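You operate a simulated robot arm through the tools that you are given. There is no shell and no other tool. Be economical: measure what you need, move in short steps, check, and stop when the job is done.

You are at the controls of a simulated robot arm. One attempt, no reset.

TASK
Open the cooled cooker and scrape the caught porridge free with the paddle.
Fine: stopper to its holder, clamp free, lid on the trivet; paddle back; it stays off and unplugged. Set down upright: wooden paddle.

It is judged by the outcome, as a careful person would: the job done as asked, and still so three seconds after it is handed in. It fails if anything else is knocked over, pushed out of place, dropped, spilled or broken. A push-on lid holds only when it is set on centred and level and pressed home; a screw cap is set on level and turned clockwise until tight.

THE ROBOT
A 6-joint arm with a two-finger gripper on a trunk, on a base that drives. Base frame: it is fixed to the floor where the robot stands at the start and does not move with it; the origin is under the middle of the robot, x ahead of it, y to its left, z up; the surface under the hand at the start is at about z = 0.82. Lengths are in m, angles in rad, forces in N, time in s.
Its first joint turns from -2.897 to 2.897 rad. Places, roughly: lever of the cooker [0.6, -0.1, 0.9]; lid with the vent (25x25x9 cm) [0.8, -0.1, 1]; red clamp [0.7, -0.2, 1]; stopper holder [0.9, -0.7, 0.8]; trivet [0.7, -0.4, 0.8]. Payload 2.54 kg.
Tool frame: the origin (TCP) lies between the finger pads and is the grasp point; the fingertips stand 0.03 m ahead of it; z points along the fingers, y is the line along which they close. Largest opening 0.116 m; the body of the gripper starts 0.095 m behind the TCP.
Orientation is told as [roll, pitch, yaw] about the base's x, y, z axes, in that order, counted from this pose: with the fingers straight down and closing along the base's y, the tool's x points along the base's -x, its y along +y and its z along -z.

THE INTERFACE
- The arm moves only by the tool servo_tool. Its argument "commands" is a list of rows, each an object (a shift or turn left out is 0, a gripper value left out holds the last) with "rot": the turn, a rotation vector about the tool's x, y, z in rad, a list of three; "xyz": the shift along the tool's x, y, z in mm, a list of three; "grip": the opening, from 0 (shut) to 1 (fully open). In form: [{"rot": [rx, ry, rz], "xyz": [dx, dy, dz], "grip": grip}, ...]. A call has 1 to 10 rows; each row is the pose to reach, as a shift and turn from the pose commanded when the call began, along the tool's axes at that moment. Each row takes 0.2 s and may step no farther than 0.05 m and 0.15 rad from the row before; otherwise, or with a gripper value out of range, the whole call is refused. A pose out of reach is approached as far as the arm can. The call stops where the force on the tool passes 50 N (or 10 N more than at its start, if that is more) or the arm is blocked; 0.2 s more then pass. Each finger travels about 0.072 m/s and halts on what it meets, pressing with about 30 N; the grip force reading is that of the motor and also rises with nothing between the fingers. The clock runs only during rows and for 0.2 s after the last one: add rows that repeat a pose to give the fingers time. The reply holds the time, the measured pose of the TCP, the force on the tool along the base axes, the opening and the grip force, in the units named above and with some noise, with the torque about the TCP (base axes, N m) and any sound that the robot's microphone picked up.
- Cameras (640 x 400 px; columns grow to the right, rows downward): "scene" is now at [-0.022, 0.1274, 1.4444]; the picture's right is [-0.26, -0.96, 0.00], its down [-0.33, 0.09, -0.94] and it looks along [0.91, -0.25, -0.34] (base axes); focal length 258 px, centre (320, 200). "wrist" rides on the gripper at [0.069, -0.015, -0.122] in the tool frame; the picture's right is [0.21, 0.98, 0.00], its down [-0.83, 0.18, -0.53] and it looks along [-0.52, 0.11, 0.85] (tool axes); focal length 251 px, centre (320, 200). There is no depth. A picture from a camera that has moved, and an enlarged one, comes with that camera's place and axes in the base frame and with its lens. The place of the scene camera against the robot may be out by one fixed shift of up to 0.025 m in any direction.
- camera(camera): a new picture of that camera. It takes no simulated time.
- base_move(legs): drives the robot by 1 to 6 legs, each [ahead, left, turn to the left] in m, m and rad, along the robot's own axes; the way and the turn of a leg run together, so that a leg with both is an arc; at most 1.5 m and 3.142 rad a leg. The arm and the cameras ride along, it lands a little off, and it stops where it bumps. It gives what a move gives.
- turn_head(pan, tilt): turns the head with the scene camera to pan (to the left, within 2.094 rad either way) and tilt (down, from -0.506 to 1.204), counted from straight ahead of the robot. It gives what a move gives.
- enlarge(camera, box): a new picture of the part [left, top, right, bottom] of that camera's present view, enlarged. It takes no simulated time.
- job_done(): hands the job in; it is judged then, once.

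Go step by step. Nothing tells you exact positions but the pictures and the camera data: compare them with the known pose of the tool, close in by small moves and look again before you grip or let go. The budget is 120 turns and 98 pictures, counting those below and the enlarged ones. Unless the task says otherwise, let go and move clear before handing in, and close with one line.

The tools are called as a command line: name --argument value ..., lists and objects as JSON in quotes. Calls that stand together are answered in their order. servo_tool: Moves the arm, as the interface text tells. Its arguments: {"type":"object","properties":{"commands":{"type":"array","items":{"type":"object","properties":{"rot":{"type":"array","items":{"type":"number"}},"xyz":{"type":"array","items":{"type":"number"}},"grip":{"type":"number"}}}}},"required":["commands"]} The other tools are called the same way: base_move (legs) drives the base; turn_head (pan, tilt) turns the head that bears the scene camera; camera (camera) takes a picture; enlarge (camera, box) takes an enlarged picture of a part of a camera's view; job_done () hands the job in.

At the start:

```text
t: 0.0
tcp_pos: [0.6619, -0.1379, 1.4135]
tcp_rot: [0.0, 0.0, -0.002]
wrist_force: [0.0, -0.1, -0.3]
moment: [0.0, 0.03, 0.0]
grip_width: 0.1159
grasp_force: 0.0
robot x, y, heading: [0.0013, 0.0022, -0.002]
head pan, tilt: [-0.267, 0.347]
```

scene: 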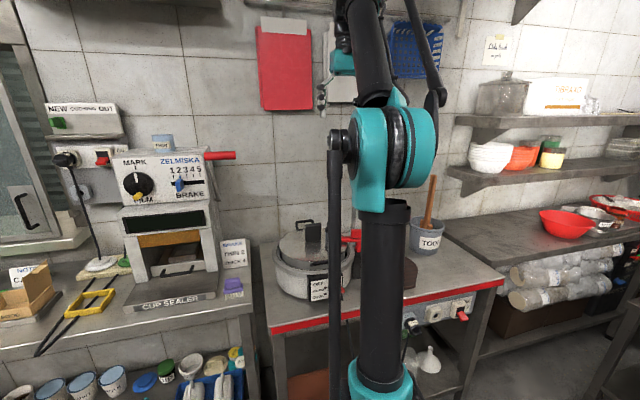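
wrist: 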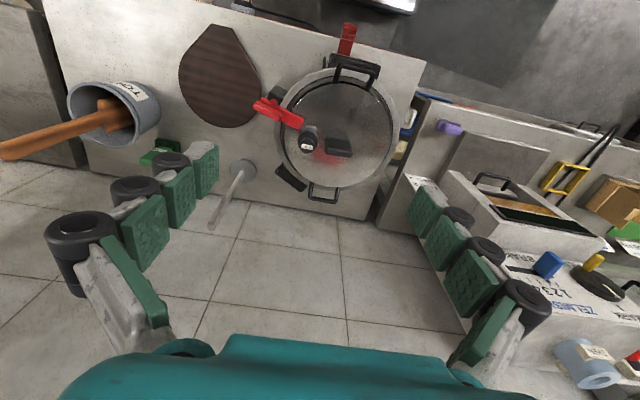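

The cooker stands on the right-hand table with the red clamp, vent stopper and lid handle on top; the tool bucket with the paddle is to the right. I take closer looks first.

enlarge --camera "wrist" --box '[220, 20, 440, 220]'

enlarge --camera "wrist" --box '[0, 20, 280, 220]'

enlarge --camera "scene" --box '[240, 180, 520, 360]'

```text
2.00 times, centred on (330, 120) of wrist
camera zoom: at [0.5935, -0.1523, 1.5347], right [-0.21, 0.98, 0.0], down [0.83, 0.18, 0.53], along [0.52, 0.11, -0.85], focal length 503 px, centre (300, 360)
```

zoom: 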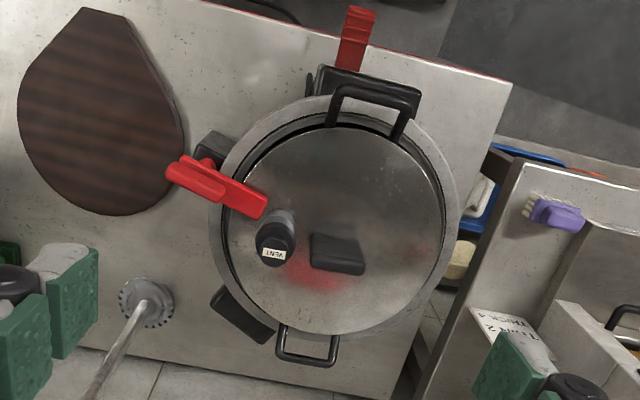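

```text
2.00 times, centred on (140, 120) of wrist
camera zoom: at [0.5935, -0.1523, 1.5347], right [-0.21, 0.98, 0.0], down [0.83, 0.18, 0.53], along [0.52, 0.11, -0.85], focal length 503 px, centre (680, 360)
```

zoom: 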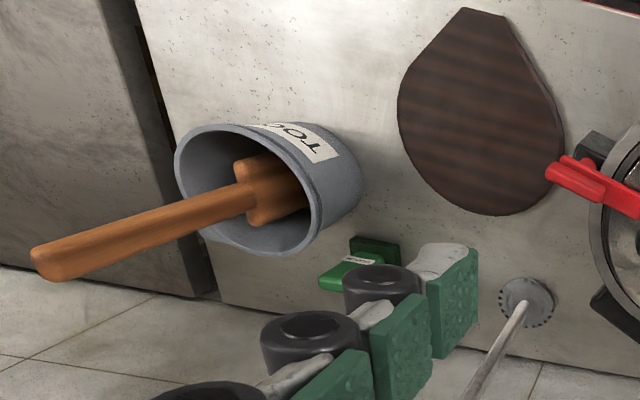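

```text
2.22 times, centred on (380, 270) of scene
camera zoom: at [-0.022, 0.1274, 1.4444], right [-0.26, -0.96, 0.0], down [-0.33, 0.09, -0.94], along [0.91, -0.25, -0.34], focal length 573 px, centre (187, 44)
```

zoom: 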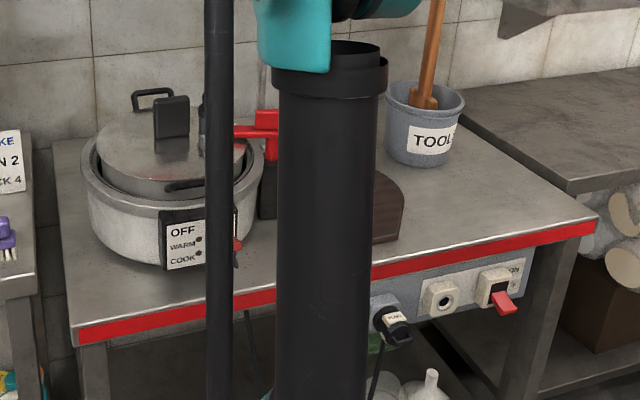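

The wrist view reads with the wall at the bottom and the near edge at the top. I move the hand to the right to look at the bucket and the green thing, and for the scene camera to have a free view.

servo_tool --commands '[{"xyz": [0, -50, 0]}, {"xyz": [0, -100, 0]}, {"xyz": [0, -150, 0]}, {"xyz": [0, -200, 0]}, {"xyz": [0, -250, 0]}, {"xyz": [0, -300, 0]}, {"xyz": [0, -350, 0]}, {"xyz": [0, -400, 0]}]'

camera --camera "wrist"

camera --camera "scene"

```text
t: 1.8
tcp_pos: [0.631, -0.4972, 1.3538]
tcp_rot: [-0.001, 0.0, 0.002]
wrist_force: [-0.3, 3.1, 2.3]
moment: [-0.42, -0.04, -0.02]
grip_width: 0.1156
grasp_force: 0.0
out of reach, approached as far as the arm can: row 5, 6, 7, 8
robot x, y, heading: [0.0051, 0.0001, 0.002]
head pan, tilt: [-0.267, 0.347]
```

```text
92 pictures are left
camera wrist: at [0.5595, -0.5114, 1.4759], right [-0.22, 0.98, 0.0], down [0.83, 0.18, 0.53], along [0.52, 0.12, -0.85], focal length 251 px, centre (320, 200)
```

wrist: 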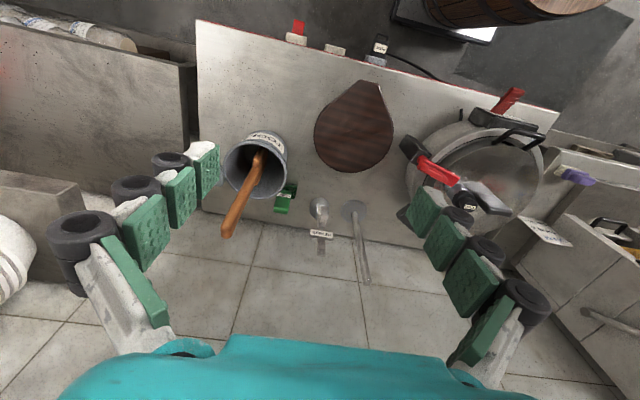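

```text
91 pictures are left
camera scene: at [-0.0224, 0.1288, 1.4443], right [-0.26, -0.96, 0.0], down [-0.33, 0.09, -0.94], along [0.91, -0.25, -0.34], focal length 258 px, centre (320, 200)
```

scene: 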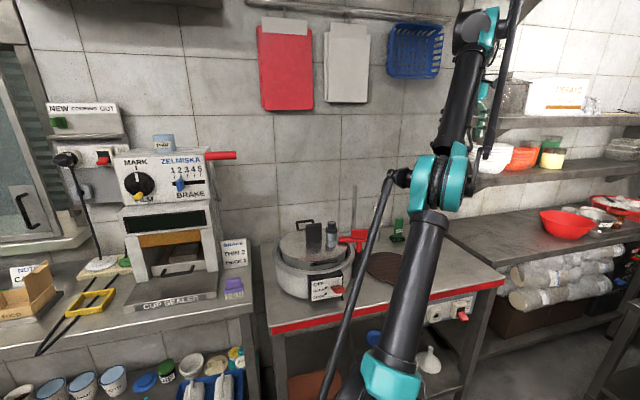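

enlarge --camera "wrist" --box '[210, 110, 410, 300]'

enlarge --camera "scene" --box '[260, 180, 460, 320]'

```text
2.11 times, centred on (310, 205) of wrist
camera zoom: at [0.5595, -0.5114, 1.4759], right [-0.22, 0.98, 0.0], down [0.83, 0.18, 0.53], along [0.52, 0.12, -0.85], focal length 529 px, centre (341, 190)
```

zoom: 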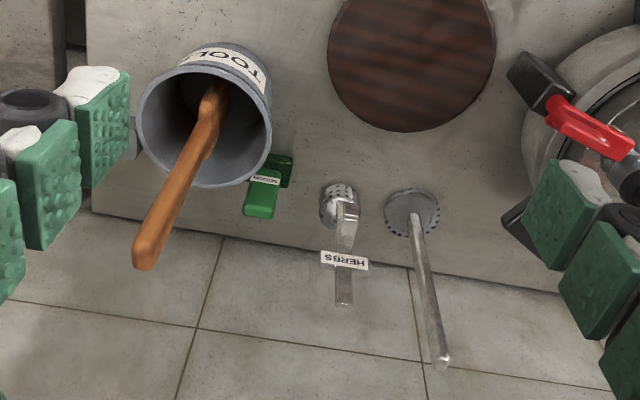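

```text
2.86 times, centred on (360, 250) of scene
camera zoom: at [-0.0224, 0.1288, 1.4443], right [-0.26, -0.96, 0.0], down [-0.33, 0.09, -0.94], along [0.91, -0.25, -0.34], focal length 737 px, centre (206, 57)
```

zoom: 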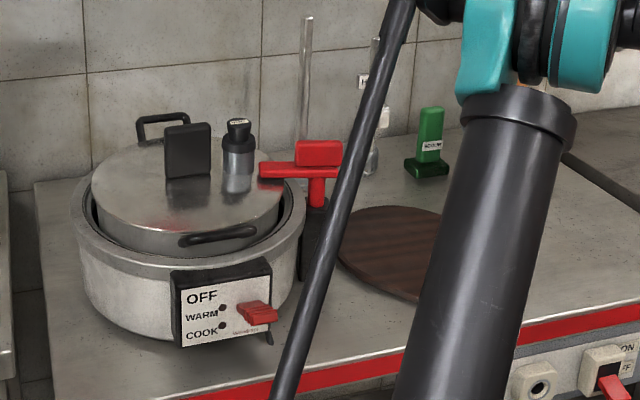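

I still cannot see the stopper holder and the far items are outside reach, so I shift the base right.

base_move --legs '[[0, -0.42, 0]]'

camera --camera "wrist"

camera --camera "scene"

```text
t: 4.4
tcp_pos: [0.6346, -0.9101, 1.3539]
tcp_rot: [-0.002, 0.0, 0.008]
wrist_force: [-0.2, 0.6, 1.1]
moment: [0.05, 0.0, -0.02]
grip_width: 0.116
grasp_force: 0.1
robot x, y, heading: [0.0002, -0.4151, 0.005]
head pan, tilt: [-0.267, 0.347]
```

```text
88 pictures are left
camera wrist: at [0.565, -0.9245, 1.4749], right [-0.22, 0.97, 0.0], down [0.82, 0.19, 0.53], along [0.52, 0.12, -0.85], focal length 251 px, centre (320, 200)
```

wrist: 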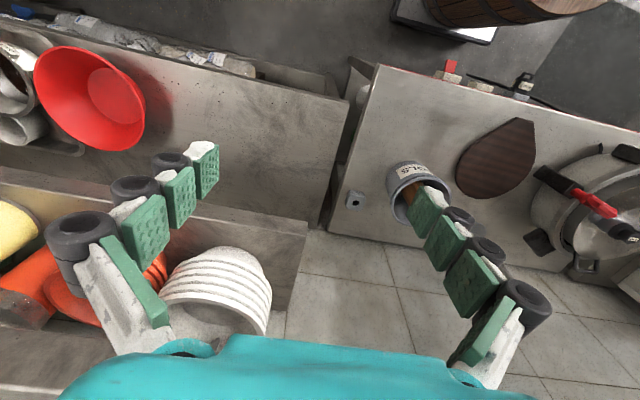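

```text
87 pictures are left
camera scene: at [-0.0212, -0.2878, 1.4444], right [-0.26, -0.97, 0.0], down [-0.33, 0.09, -0.94], along [0.91, -0.24, -0.34], focal length 258 px, centre (320, 200)
```

scene: 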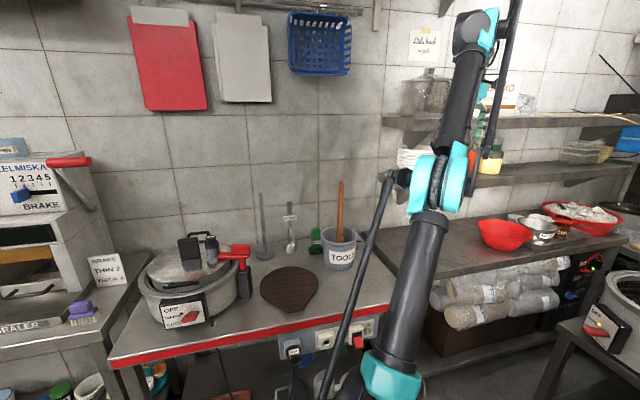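

The small grey block with a hole, right of the bucket, must be the stopper holder. I look closely at it and the others.

enlarge --camera "wrist" --box '[320, 150, 440, 225]'

enlarge --camera "scene" --box '[120, 180, 400, 355]'

```text
5.33 times, centred on (380, 188) of wrist
camera zoom: at [0.565, -0.9245, 1.4749], right [-0.22, 0.97, 0.0], down [0.82, 0.19, 0.53], along [0.52, 0.12, -0.85], focal length 1341 px, centre (0, 267)
```

zoom: 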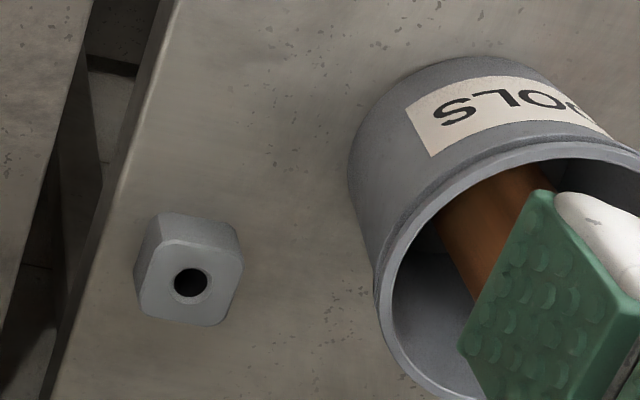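

```text
2.29 times, centred on (260, 268) of scene
camera zoom: at [-0.0212, -0.2878, 1.4444], right [-0.26, -0.97, 0.0], down [-0.33, 0.09, -0.94], along [0.91, -0.24, -0.34], focal length 589 px, centre (457, 46)
```

zoom: 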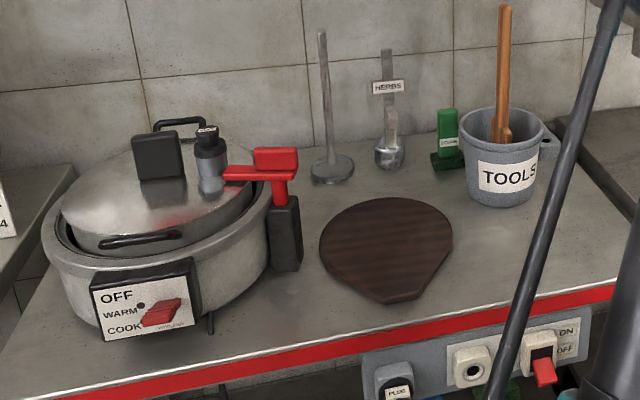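

The holder is at about (0.93,-0.735); the stopper's top is at about (0.76,-0.14,1.06). I move the hand back above the cooker to inspect the clamp and stopper.

servo_tool --commands '[{"xyz": [0, 50, 0]}, {"xyz": [0, 100, 0]}, {"xyz": [0, 150, 0]}, {"xyz": [0, 200, 0]}, {"xyz": [0, 250, 0]}, {"xyz": [0, 300, 0]}, {"xyz": [0, 350, 0]}, {"xyz": [0, 400, 0]}, {"xyz": [0, 450, 0]}, {"xyz": [0, 500, 0]}]'

servo_tool --commands '[{"xyz": [0, 50, 0]}, {"xyz": [0, 100, 20]}, {"xyz": [0, 150, 40]}, {"xyz": [0, 200, 60]}, {"xyz": [0, 230, 80]}]'

camera --camera "wrist"

camera --camera "scene"

```text
t: 6.6
tcp_pos: [0.6327, -0.412, 1.3539]
tcp_rot: [0.0, 0.001, 0.006]
wrist_force: [-0.7, -1.2, 0.9]
moment: [0.03, 0.02, 0.02]
grip_width: 0.116
grasp_force: 0.0
out of reach, approached as far as the arm can: row 1, 2, 3, 4
robot x, y, heading: [-0.0001, -0.411, 0.009]
head pan, tilt: [-0.267, 0.347]
```

```text
refused: row 2 steps farther than a row can; nothing moved
```

```text
84 pictures are left
camera wrist: at [0.5632, -0.4264, 1.4762], right [-0.22, 0.98, 0.0], down [0.82, 0.19, 0.53], along [0.52, 0.12, -0.85], focal length 251 px, centre (320, 200)
```

wrist: 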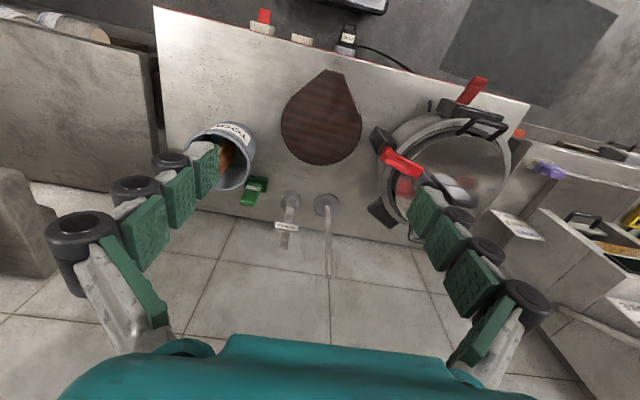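

```text
83 pictures are left
camera scene: at [-0.0214, -0.2879, 1.4445], right [-0.26, -0.97, 0.0], down [-0.33, 0.09, -0.94], along [0.91, -0.24, -0.34], focal length 258 px, centre (320, 200)
```

scene: 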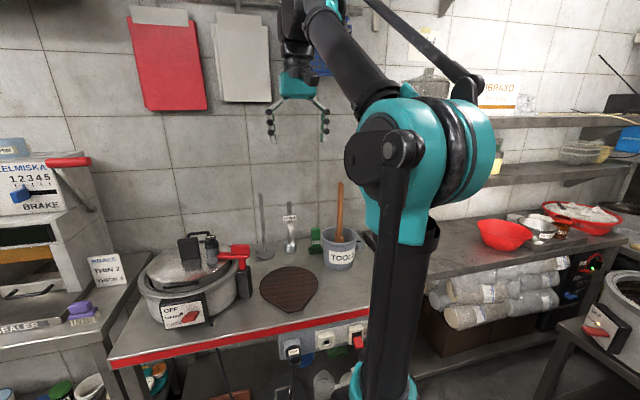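

The scene view of the cooker is free now. I go on to above the cooker.

servo_tool --commands '[{"xyz": [0, 45, 0]}, {"xyz": [0, 90, 20]}, {"xyz": [0, 135, 40]}, {"xyz": [0, 180, 60]}, {"xyz": [0, 220, 80]}, {"xyz": [0, 250, 100]}]'

camera --camera "wrist"

enlarge --camera "scene" --box '[120, 210, 280, 340]'

```text
t: 8.0
tcp_pos: [0.6273, -0.1585, 1.255]
tcp_rot: [0.0, -0.001, 0.007]
wrist_force: [-0.5, 0.6, 0.1]
moment: [0.01, 0.01, -0.02]
grip_width: 0.1163
grasp_force: 0.0
robot x, y, heading: [0.0014, -0.4127, 0.008]
head pan, tilt: [-0.267, 0.347]
```

```text
82 pictures are left
camera wrist: at [0.5585, -0.1742, 1.3756], right [-0.22, 0.97, 0.0], down [0.82, 0.19, 0.53], along [0.52, 0.12, -0.85], focal length 251 px, centre (320, 200)
```

wrist: 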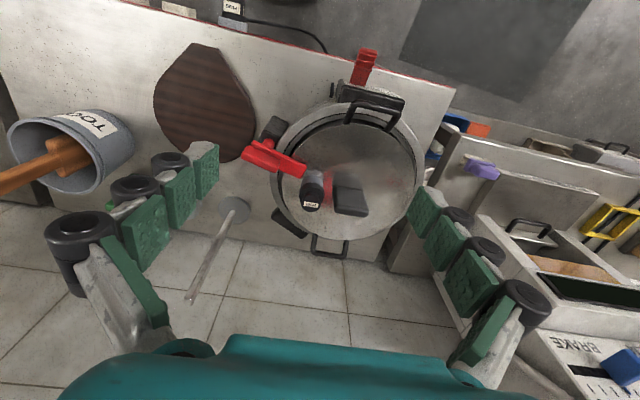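

```text
3.08 times, centred on (200, 275) of scene
camera zoom: at [-0.0213, -0.2879, 1.4444], right [-0.26, -0.97, 0.0], down [-0.33, 0.09, -0.94], along [0.91, -0.24, -0.34], focal length 793 px, centre (689, -31)
```

zoom: 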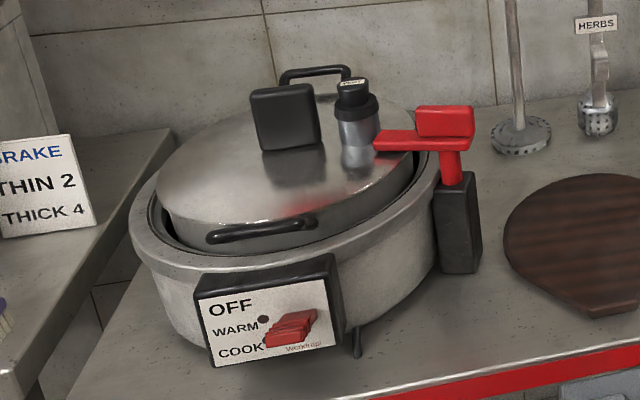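

enlarge --camera "wrist" --box '[220, 80, 420, 270]'

```text
2.11 times, centred on (320, 175) of wrist
camera zoom: at [0.5585, -0.1742, 1.3756], right [-0.22, 0.97, 0.0], down [0.82, 0.19, 0.53], along [0.52, 0.12, -0.85], focal length 529 px, centre (320, 253)
```

zoom: 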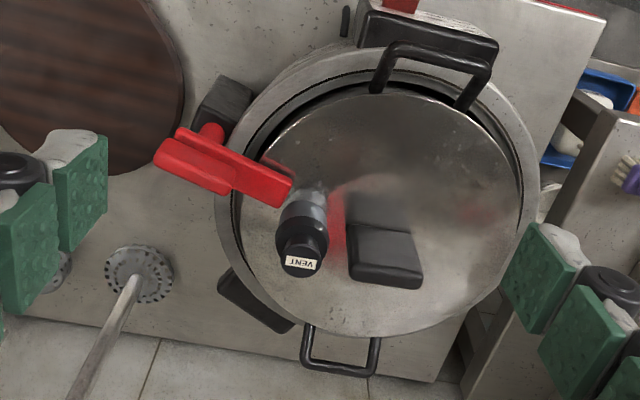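

The stopper's top is at about (0.758,-0.142,1.067), with the clamp bar end and handle block close by. I first shift the base a bit so everything is in reach, then turn the gripper to close along x.

base_move --legs '[[0.05, -0.1, 0]]'

servo_tool --commands '[{"rot": [0, 0, -0.15], "xyz": [0, 10, 0]}, {"rot": [0, 0, -0.3], "xyz": [0, 20, 0]}, {"rot": [0, 0, -0.45], "xyz": [0, 30, 0]}, {"rot": [0, 0, -0.6], "xyz": [0, 40, 0]}, {"rot": [0, 0, -0.75], "xyz": [0, 50, 0]}, {"rot": [0, 0, -0.9], "xyz": [0, 60, 0]}, {"rot": [0, 0, -1.05], "xyz": [-10, 70, 0]}, {"rot": [0, 0, -1.2], "xyz": [-20, 80, 0]}, {"rot": [0, 0, -1.35], "xyz": [-30, 90, 0]}, {"rot": [0, 0, -1.5], "xyz": [-40, 100, 0]}]'

```text
t: 9.2
tcp_pos: [0.6779, -0.2573, 1.2552]
tcp_rot: [0.001, 0.0, 0.007]
wrist_force: [-1.1, 0.5, 0.5]
moment: [0.01, 0.01, 0.0]
grip_width: 0.1162
grasp_force: 0.1
robot x, y, heading: [0.0533, -0.5135, 0.008]
head pan, tilt: [-0.267, 0.347]
```

```text
t: 11.4
tcp_pos: [0.7169, -0.1582, 1.2565]
tcp_rot: [0.0, 0.0, 1.512]
wrist_force: [-0.6, -0.5, 0.8]
moment: [0.04, -0.01, 0.02]
grip_width: 0.1158
grasp_force: 0.0
robot x, y, heading: [0.0523, -0.5124, 0.008]
head pan, tilt: [-0.267, 0.347]
```

servo_tool --commands '[{"rot": [0, 0, -0.058], "xyz": [-10, -20, 30], "grip": 0.6}, {"rot": [0, 0, -0.058], "xyz": [-18, -40, 65]}, {"rot": [0, 0, -0.058], "xyz": [-18, -40, 100]}]'

camera --camera "wrist"

enlarge --camera "scene" --box '[80, 160, 280, 320]'

```text
t: 12.2
tcp_pos: [0.7579, -0.1432, 1.1555]
tcp_rot: [0.001, 0.0, 1.565]
wrist_force: [-0.8, -0.4, -0.7]
moment: [-0.01, -0.02, -0.05]
grip_width: 0.0696
grasp_force: 0.0
robot x, y, heading: [0.054, -0.5104, 0.006]
head pan, tilt: [-0.267, 0.347]
```

```text
79 pictures are left
camera wrist: at [0.7723, -0.2122, 1.2766], right [-0.98, -0.21, 0.0], down [-0.18, 0.83, 0.53], along [-0.11, 0.52, -0.85], focal length 251 px, centre (320, 200)
```

wrist: 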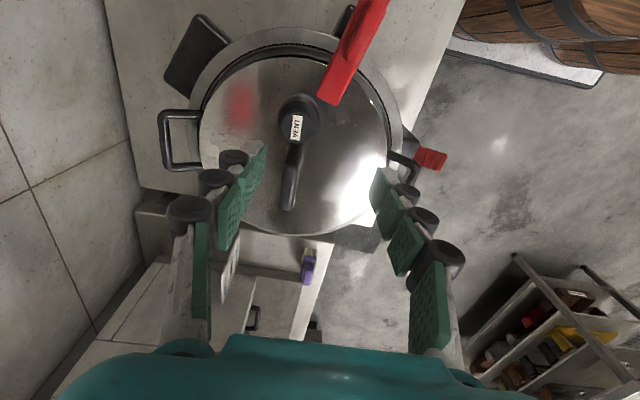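

```text
2.50 times, centred on (180, 240) of scene
camera zoom: at [0.0294, -0.3867, 1.4444], right [-0.26, -0.97, 0.0], down [-0.33, 0.09, -0.94], along [0.91, -0.24, -0.34], focal length 645 px, centre (670, 100)
```

zoom: 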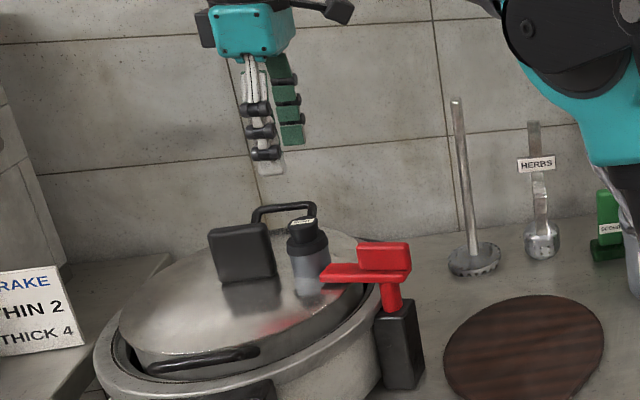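

The stopper appears some 2 cm farther in +x than thought. I correct and lower a bit, then look again.

servo_tool --commands '[{"xyz": [0, -22, 20]}, {"xyz": [0, -22, 45]}]'

camera --camera "wrist"

enlarge --camera "scene" --box '[120, 180, 240, 280]'

```text
t: 12.8
tcp_pos: [0.7813, -0.1436, 1.1086]
tcp_rot: [-0.001, 0.001, 1.567]
wrist_force: [0.3, -0.5, -0.2]
moment: [0.02, 0.03, 0.02]
grip_width: 0.0697
grasp_force: 0.1
robot x, y, heading: [0.0523, -0.5128, 0.01]
head pan, tilt: [-0.267, 0.347]
```

```text
77 pictures are left
camera wrist: at [0.7967, -0.2123, 1.2307], right [-0.98, -0.21, 0.0], down [-0.18, 0.83, 0.53], along [-0.11, 0.52, -0.85], focal length 251 px, centre (320, 200)
```

wrist: 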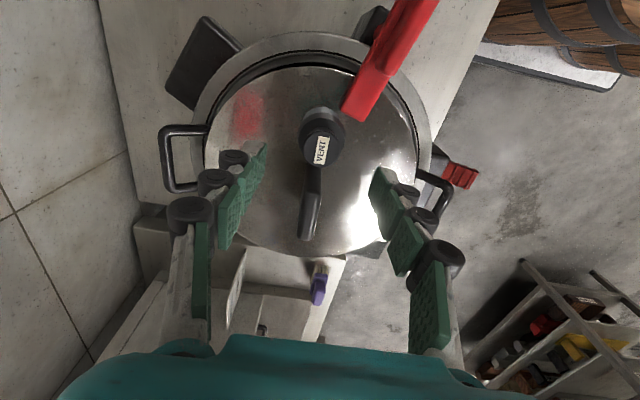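

```text
4.00 times, centred on (180, 230) of scene
camera zoom: at [0.0294, -0.3867, 1.4444], right [-0.26, -0.97, 0.0], down [-0.33, 0.09, -0.94], along [0.91, -0.24, -0.34], focal length 1031 px, centre (880, 80)
```

zoom: 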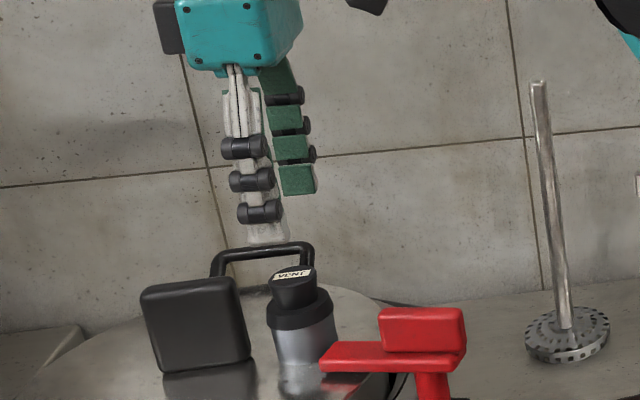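

The stopper is centred between the fingers; its cap top is at about z 1.03. I lower to grip the cap and flange.

servo_tool --commands '[{"xyz": [-2, 0, 30]}, {"xyz": [-2, 0, 60]}, {"xyz": [-2, 0, 85]}]'

camera --camera "wrist"

enlarge --camera "scene" --box '[120, 180, 240, 280]'

```text
t: 13.6
tcp_pos: [0.7813, -0.1391, 1.0243]
tcp_rot: [-0.001, 0.0, 1.567]
wrist_force: [0.0, 0.9, -0.2]
moment: [0.02, -0.05, -0.01]
grip_width: 0.0696
grasp_force: 0.1
robot x, y, heading: [0.0575, -0.5132, 0.009]
head pan, tilt: [-0.267, 0.347]
```

```text
75 pictures are left
camera wrist: at [0.7956, -0.2082, 1.146], right [-0.98, -0.21, 0.0], down [-0.18, 0.83, 0.53], along [-0.11, 0.52, -0.85], focal length 251 px, centre (320, 200)
```

wrist: 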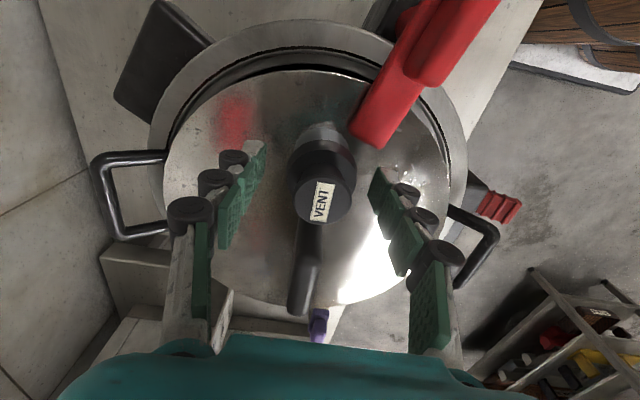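

```text
4.00 times, centred on (180, 230) of scene
camera zoom: at [0.0294, -0.3867, 1.4444], right [-0.26, -0.97, 0.0], down [-0.33, 0.09, -0.94], along [0.91, -0.24, -0.34], focal length 1031 px, centre (880, 80)
```

zoom: 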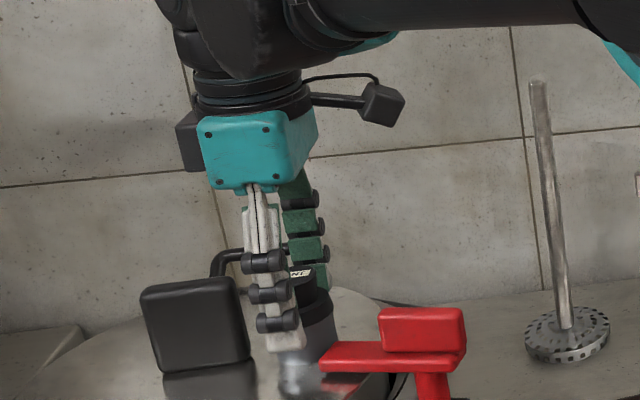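

Fingers straddle the cap. I nudge slightly and close.

servo_tool --commands '[{"xyz": [2, 0, 2], "grip": 0.4}, {"xyz": [2, 0, 2], "grip": 0.2}, {"xyz": [2, 0, 2], "grip": 0.1}, {"xyz": [2, 0, 2], "grip": 0.1}]'

camera --camera "wrist"

```text
t: 14.6
tcp_pos: [0.7813, -0.1428, 1.0231]
tcp_rot: [0.0, 0.0, 1.567]
wrist_force: [-2.2, 0.9, 1.2]
moment: [0.06, 0.05, -0.03]
grip_width: 0.0436
grasp_force: 29.9
robot x, y, heading: [0.0486, -0.5135, 0.008]
head pan, tilt: [-0.267, 0.347]
```

```text
73 pictures are left
camera wrist: at [0.7954, -0.2109, 1.1445], right [-0.98, -0.21, 0.0], down [-0.18, 0.83, 0.53], along [-0.11, 0.52, -0.85], focal length 251 px, centre (320, 200)
```

wrist: 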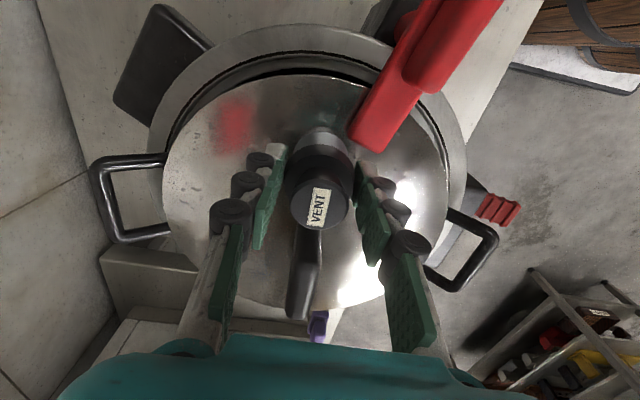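

Gripped at 44 mm. I lift gently straight up.

servo_tool --commands '[{"xyz": [0, 0, -5]}, {"xyz": [0, 0, -15]}, {"xyz": [0, 0, -30]}, {"xyz": [0, 0, -60]}, {"xyz": [0, 0, -100]}]'

camera --camera "wrist"

enlarge --camera "scene" --box '[120, 140, 260, 280]'

```text
t: 15.8
tcp_pos: [0.7796, -0.141, 1.1217]
tcp_rot: [0.0, 0.0, 1.568]
wrist_force: [0.3, -0.4, -3.2]
moment: [0.0, 0.01, -0.02]
grip_width: 0.0436
grasp_force: 30.3
robot x, y, heading: [0.0535, -0.5138, 0.006]
head pan, tilt: [-0.267, 0.347]
```

```text
72 pictures are left
camera wrist: at [0.7951, -0.2092, 1.2434], right [-0.98, -0.21, 0.0], down [-0.18, 0.83, 0.53], along [-0.11, 0.52, -0.85], focal length 251 px, centre (320, 200)
```

wrist: 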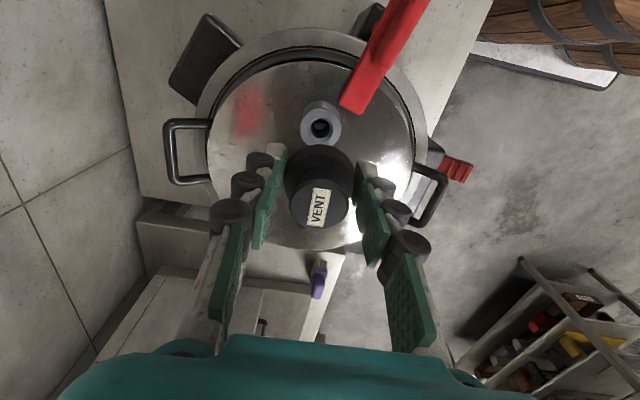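

```text
2.86 times, centred on (190, 210) of scene
camera zoom: at [0.0297, -0.3865, 1.4444], right [-0.26, -0.97, 0.0], down [-0.33, 0.09, -0.94], along [0.91, -0.24, -0.34], focal length 737 px, centre (691, 171)
```

zoom: 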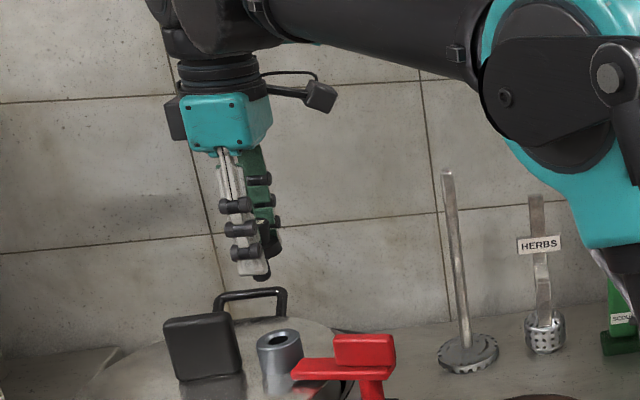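

The stopper is out, showing the vent tube. I raise it and carry it over toward the holder.

servo_tool --commands '[{"xyz": [0, 0, -40]}, {"xyz": [0, 0, -80]}, {"xyz": [39, 16, -90]}, {"xyz": [78, 32, -90]}, {"xyz": [117, 48, -90]}, {"xyz": [156, 64, -90]}, {"xyz": [195, 80, -90]}, {"xyz": [234, 96, -90]}, {"xyz": [273, 112, -90]}, {"xyz": [312, 128, -90]}]'

servo_tool --commands '[{"xyz": [48, 0, 0]}, {"xyz": [96, 0, 0]}, {"xyz": [144, 0, 0]}, {"xyz": [192, 0, 0]}, {"xyz": [240, 0, 0]}, {"xyz": [285, 0, 0]}, {"xyz": [285, -45, 0]}, {"xyz": [285, -90, 0]}, {"xyz": [285, -135, 0]}]'

camera --camera "wrist"

camera --camera "scene"

```text
t: 18.0
tcp_pos: [0.6519, -0.451, 1.2114]
tcp_rot: [0.0, 0.0, 1.567]
wrist_force: [0.1, 0.3, -2.9]
moment: [0.01, 0.07, 0.0]
grip_width: 0.0434
grasp_force: 29.4
robot x, y, heading: [0.0523, -0.512, 0.01]
head pan, tilt: [-0.267, 0.347]
```

```text
t: 20.0
tcp_pos: [0.7821, -0.7386, 1.2088]
tcp_rot: [-0.001, 0.0, 1.566]
wrist_force: [-1.0, 0.2, -2.5]
moment: [-0.04, -0.06, 0.01]
grip_width: 0.0433
grasp_force: 30.2
robot x, y, heading: [0.0521, -0.5138, 0.008]
head pan, tilt: [-0.267, 0.347]
```

```text
70 pictures are left
camera wrist: at [0.797, -0.8077, 1.3312], right [-0.98, -0.21, 0.0], down [-0.18, 0.83, 0.53], along [-0.11, 0.52, -0.85], focal length 251 px, centre (320, 200)
```

wrist: 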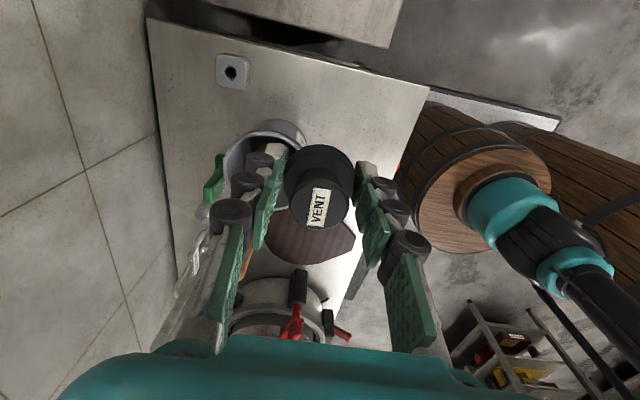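

```text
69 pictures are left
camera scene: at [0.0289, -0.3867, 1.4444], right [-0.26, -0.97, 0.0], down [-0.33, 0.09, -0.94], along [0.91, -0.24, -0.34], focal length 258 px, centre (320, 200)
```

scene: 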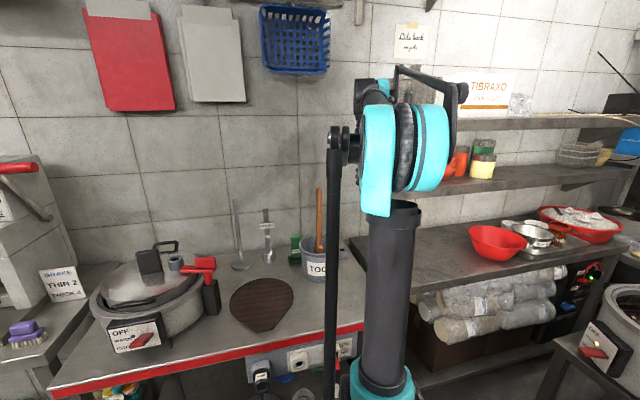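

The holder's hole lies at about (0.935,-0.737). I approach it while descending to z≈1.05.

servo_tool --commands '[{"xyz": [0, -35, 30]}, {"xyz": [0, -70, 60]}, {"xyz": [0, -105, 90]}, {"xyz": [0, -130, 120]}, {"xyz": [0, -150, 150]}]'

camera --camera "wrist"

camera --camera "scene"

```text
t: 21.2
tcp_pos: [0.9335, -0.7402, 1.0613]
tcp_rot: [0.001, 0.0, 1.567]
wrist_force: [-0.8, -0.5, -2.8]
moment: [-0.03, -0.08, 0.02]
grip_width: 0.0432
grasp_force: 29.7
robot x, y, heading: [0.0493, -0.5108, 0.01]
head pan, tilt: [-0.267, 0.347]
```

```text
68 pictures are left
camera wrist: at [0.9488, -0.8084, 1.183], right [-0.98, -0.21, 0.0], down [-0.18, 0.83, 0.53], along [-0.11, 0.52, -0.85], focal length 251 px, centre (320, 200)
```

wrist: 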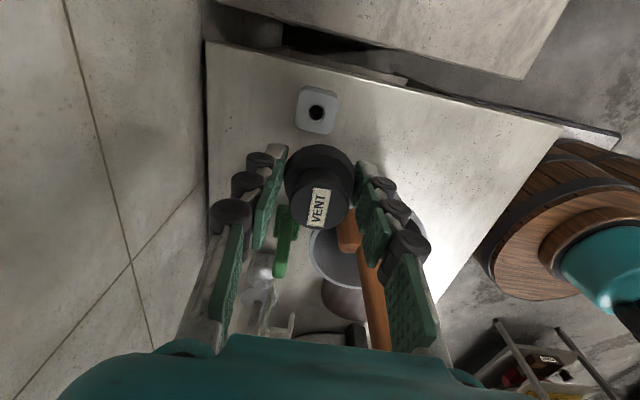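

```text
67 pictures are left
camera scene: at [0.0292, -0.3867, 1.4444], right [-0.26, -0.97, 0.0], down [-0.33, 0.09, -0.94], along [0.91, -0.24, -0.34], focal length 258 px, centre (320, 200)
```

scene: 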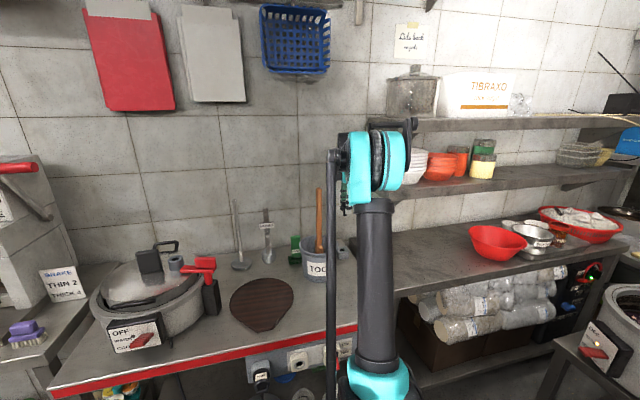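

I align over the hole at (0.939,-0.735) and lower to just above it.

servo_tool --commands '[{"xyz": [-5, -5, 40]}, {"xyz": [-5, -5, 80]}, {"xyz": [-5, -5, 105]}, {"xyz": [-5, -5, 125]}]'

camera --camera "wrist"

turn_head --pan -0.35 --tilt 0.5

camera --camera "scene"

```text
t: 22.2
tcp_pos: [0.9405, -0.7338, 0.9358]
tcp_rot: [-0.001, 0.0, 1.568]
wrist_force: [0.9, 0.1, -2.0]
moment: [-0.04, 0.02, 0.04]
grip_width: 0.0434
grasp_force: 30.3
robot x, y, heading: [0.0559, -0.5113, 0.011]
head pan, tilt: [-0.267, 0.347]
```

```text
66 pictures are left
camera wrist: at [0.9543, -0.8032, 1.0572], right [-0.98, -0.21, 0.0], down [-0.18, 0.83, 0.53], along [-0.11, 0.52, -0.85], focal length 251 px, centre (320, 200)
```

wrist: 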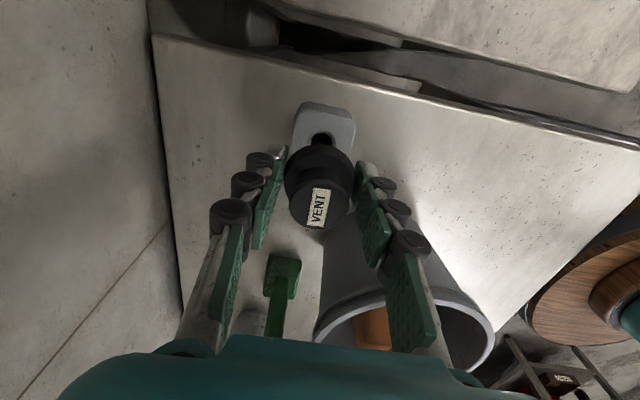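

```text
t: 22.9
tcp_pos: [0.9406, -0.7346, 0.9368]
tcp_rot: [0.0, 0.0, 1.566]
wrist_force: [-0.4, 0.1, -2.6]
moment: [-0.07, 0.0, 0.01]
grip_width: 0.0433
grasp_force: 30.2
robot x, y, heading: [0.0526, -0.513, 0.007]
head pan, tilt: [-0.351, 0.499]
```

```text
65 pictures are left
camera scene: at [0.0253, -0.3934, 1.4305], right [-0.34, -0.94, 0.0], down [-0.45, 0.16, -0.88], along [0.83, -0.29, -0.48], focal length 258 px, centre (320, 200)
```

scene: 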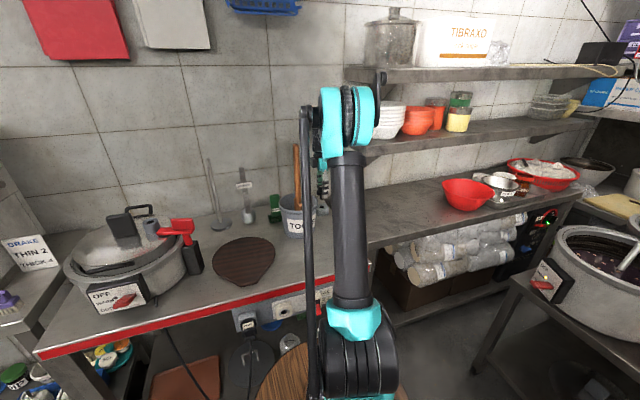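

The hole lines up. I lower slowly to seat it.

servo_tool --commands '[{"xyz": [0, 1, 10]}, {"xyz": [0, 1, 20]}, {"xyz": [0, 1, 28]}, {"xyz": [0, 1, 34]}, {"xyz": [0, 1, 38]}, {"xyz": [0, 1, 42]}]'

camera --camera "wrist"

```text
t: 24.3
tcp_pos: [0.9374, -0.7333, 0.8954]
tcp_rot: [0.0, -0.001, 1.567]
wrist_force: [-0.4, 0.6, -2.4]
moment: [0.03, 0.0, 0.01]
grip_width: 0.0435
grasp_force: 30.2
robot x, y, heading: [0.052, -0.5115, 0.006]
head pan, tilt: [-0.351, 0.499]
```

```text
64 pictures are left
camera wrist: at [0.9528, -0.8023, 1.0169], right [-0.98, -0.21, 0.0], down [-0.18, 0.83, 0.53], along [-0.11, 0.52, -0.85], focal length 251 px, centre (320, 200)
```

wrist: 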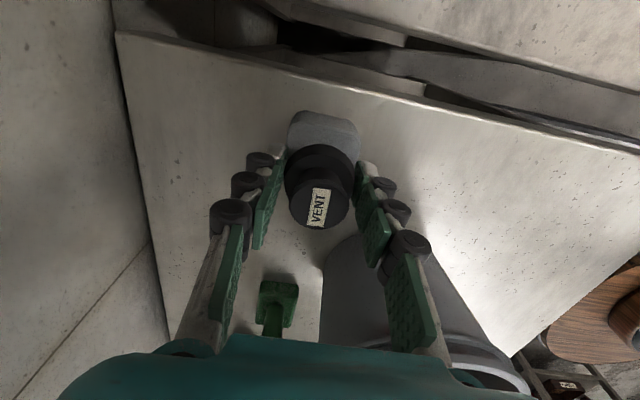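

servo_tool --commands '[{"xyz": [0, 0, 4]}, {"xyz": [0, 0, 8]}, {"xyz": [0, 0, 11]}, {"xyz": [0, 0, 14]}, {"xyz": [0, 0, 17]}]'

camera --camera "wrist"

```text
t: 25.5
tcp_pos: [0.9384, -0.7342, 0.8833]
tcp_rot: [-0.001, 0.0, 1.567]
wrist_force: [1.7, 1.0, 36.2]
moment: [0.04, 0.28, -0.11]
grip_width: 0.0434
grasp_force: 29.7
robot x, y, heading: [0.0526, -0.5147, 0.01]
head pan, tilt: [-0.351, 0.499]
```

```text
63 pictures are left
camera wrist: at [0.9536, -0.803, 1.003], right [-0.98, -0.21, 0.0], down [-0.18, 0.83, 0.53], along [-0.11, 0.52, -0.85], focal length 251 px, centre (320, 200)
```

wrist: 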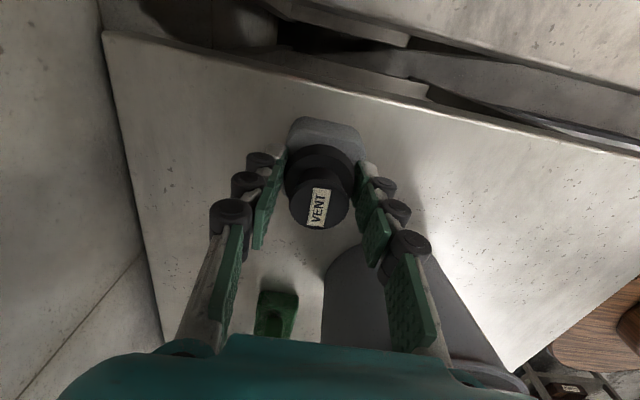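

enlarge --camera "wrist" --box '[260, 90, 380, 240]'

enlarge --camera "scene" --box '[270, 150, 350, 250]'

```text
2.67 times, centred on (320, 165) of wrist
camera zoom: at [0.9536, -0.803, 1.003], right [-0.98, -0.21, 0.0], down [-0.18, 0.83, 0.53], along [-0.11, 0.52, -0.85], focal length 670 px, centre (320, 293)
```

zoom: 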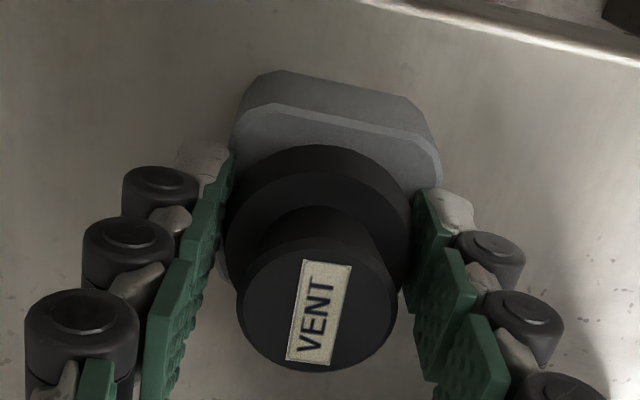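

```text
4.00 times, centred on (310, 200) of scene
camera zoom: at [0.0238, -0.3931, 1.4304], right [-0.34, -0.94, 0.0], down [-0.45, 0.16, -0.88], along [0.83, -0.29, -0.48], focal length 1031 px, centre (360, 200)
```

zoom: 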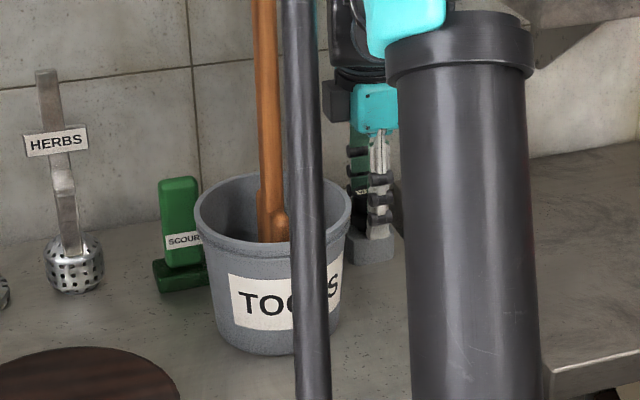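

The flange appears to sit on the holder. I open the fingers only a little and check.

servo_tool --commands '[{"xyz": [0, 0, -3], "grip": 0.38}, {"xyz": [0, 0, -3], "grip": 0.46}, {"xyz": [0, 0, -3], "grip": 0.46}]'

enlarge --camera "wrist" --box '[260, 90, 380, 240]'

```text
t: 26.3
tcp_pos: [0.9401, -0.7332, 0.8821]
tcp_rot: [0.001, -0.001, 1.566]
wrist_force: [0.2, 0.4, 0.4]
moment: [0.01, 0.0, 0.02]
grip_width: 0.0534
grasp_force: 0.0
robot x, y, heading: [0.0521, -0.5125, 0.009]
head pan, tilt: [-0.351, 0.499]
```

```text
2.67 times, centred on (320, 165) of wrist
camera zoom: at [0.9548, -0.8031, 1.0031], right [-0.98, -0.21, 0.0], down [-0.18, 0.83, 0.53], along [-0.11, 0.52, -0.85], focal length 670 px, centre (320, 293)
```

zoom: 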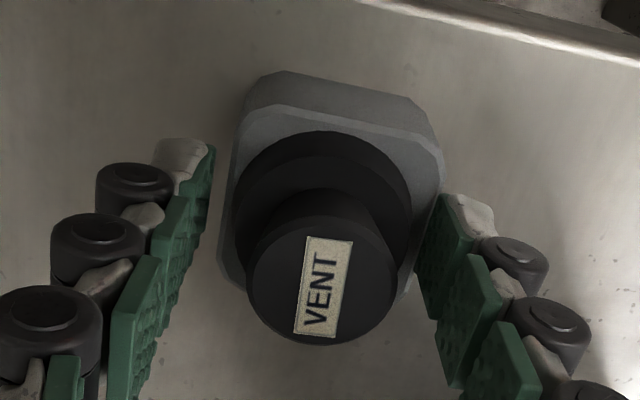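

The stopper dropped into the hole and sits flush. I open and rise clear.

servo_tool --commands '[{"xyz": [0, 0, -2], "grip": 0.6}, {"xyz": [0, 0, -30], "grip": 0.6}, {"xyz": [0, 0, -75]}, {"xyz": [0, 0, -120]}, {"xyz": [0, 10, -165]}, {"xyz": [0, 45, -200]}, {"xyz": [0, 90, -220]}, {"xyz": [0, 130, -240]}]'

camera --camera "wrist"

```text
t: 28.1
tcp_pos: [0.8106, -0.7345, 1.1212]
tcp_rot: [0.0, 0.002, 1.567]
wrist_force: [0.8, -0.7, -1.1]
moment: [0.01, 0.08, 0.01]
grip_width: 0.0696
grasp_force: 0.0
robot x, y, heading: [0.0543, -0.5143, 0.011]
head pan, tilt: [-0.351, 0.499]
```

```text
59 pictures are left
camera wrist: at [0.826, -0.8033, 1.2432], right [-0.98, -0.21, 0.0], down [-0.18, 0.83, 0.53], along [-0.11, 0.52, -0.85], focal length 251 px, centre (320, 200)
```

wrist: 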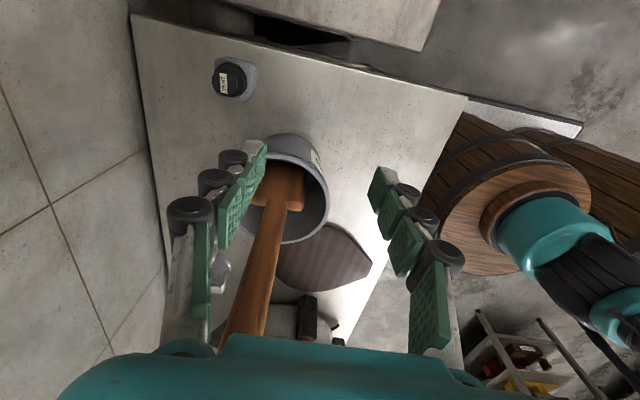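

The stopper stands in its holder. I withdraw toward the robot and look at the clamp mechanism.

servo_tool --commands '[{"xyz": [0, 45, 0]}, {"xyz": [0, 90, 0]}, {"xyz": [0, 135, -30]}, {"xyz": [-45, 145, -50]}, {"xyz": [-90, 145, -60]}, {"xyz": [-135, 145, -60]}, {"xyz": [-180, 145, -60]}, {"xyz": [-225, 145, -60]}, {"xyz": [-270, 145, -60]}, {"xyz": [-315, 145, -60]}]'

enlarge --camera "scene" --box '[140, 200, 220, 290]'

camera --camera "wrist"

```text
refused: row 3 steps farther than a row can; nothing moved
```

```text
4.44 times, centred on (180, 245) of scene
camera zoom: at [0.0257, -0.3936, 1.4305], right [-0.34, -0.94, 0.0], down [-0.45, 0.16, -0.88], along [0.83, -0.29, -0.48], focal length 1146 px, centre (942, 0)
```

zoom: 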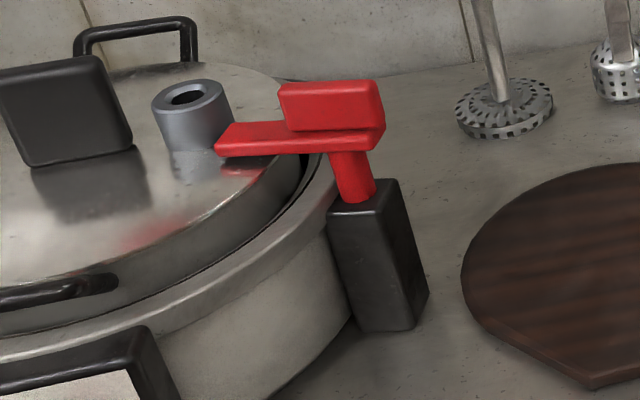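

```text
57 pictures are left
camera wrist: at [0.826, -0.8033, 1.2432], right [-0.98, -0.21, 0.0], down [-0.18, 0.83, 0.53], along [-0.11, 0.52, -0.85], focal length 251 px, centre (320, 200)
```

wrist: 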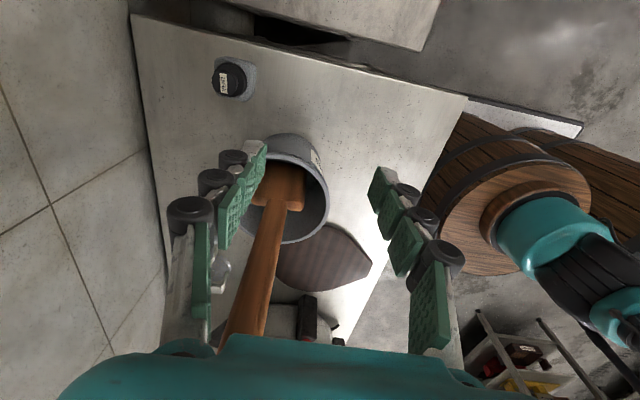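

The red arm swivels on a round vertical stem, with the lug nearly over the pivot; I'll grip the lug and twist it so the bar swings toward the robot, away from the vent tube. I move off and turn the gripper the other way round first.

servo_tool --commands '[{"xyz": [0, 45, 0]}, {"xyz": [0, 90, 0]}, {"rot": [0, 0, 0.15], "xyz": [0, 130, -25]}, {"rot": [0, 0, 0.3], "xyz": [-40, 150, -35]}, {"rot": [0, 0, 0.45], "xyz": [-85, 150, -45]}, {"rot": [0, 0, 0.6], "xyz": [-130, 150, -50]}, {"rot": [0, 0, 0.75], "xyz": [-175, 150, -50]}, {"rot": [0, 0, 0.9], "xyz": [-220, 150, -50]}, {"rot": [0, 0, 1.05], "xyz": [-265, 150, -50]}, {"rot": [0, 0, 1.2], "xyz": [-310, 150, -50]}]'

servo_tool --commands '[{"rot": [0, 0, 0.15]}, {"rot": [0, 0, 0.3]}, {"rot": [0, 0, 0.45]}, {"rot": [0, 0, 0.6]}, {"rot": [0, 0, 0.75]}, {"rot": [0, 0, 0.9]}, {"rot": [0, 0, 1.05]}, {"rot": [0, 0, 1.2]}, {"rot": [0, 0, 1.35]}, {"rot": [0, 0, 1.5]}]'

```text
t: 30.3
tcp_pos: [0.6601, -0.425, 1.1737]
tcp_rot: [0.001, -0.001, 0.366]
wrist_force: [0.1, -0.4, -1.0]
moment: [0.02, -0.01, 0.01]
grip_width: 0.0694
grasp_force: 0.0
robot x, y, heading: [0.0519, -0.5184, 0.01]
head pan, tilt: [-0.351, 0.499]
```

```text
t: 32.5
tcp_pos: [0.66, -0.4234, 1.1712]
tcp_rot: [-0.001, 0.001, -1.136]
wrist_force: [-0.5, 0.6, 0.7]
moment: [0.02, 0.01, -0.01]
grip_width: 0.0697
grasp_force: 0.2
robot x, y, heading: [0.0542, -0.5144, 0.007]
head pan, tilt: [-0.351, 0.499]
```

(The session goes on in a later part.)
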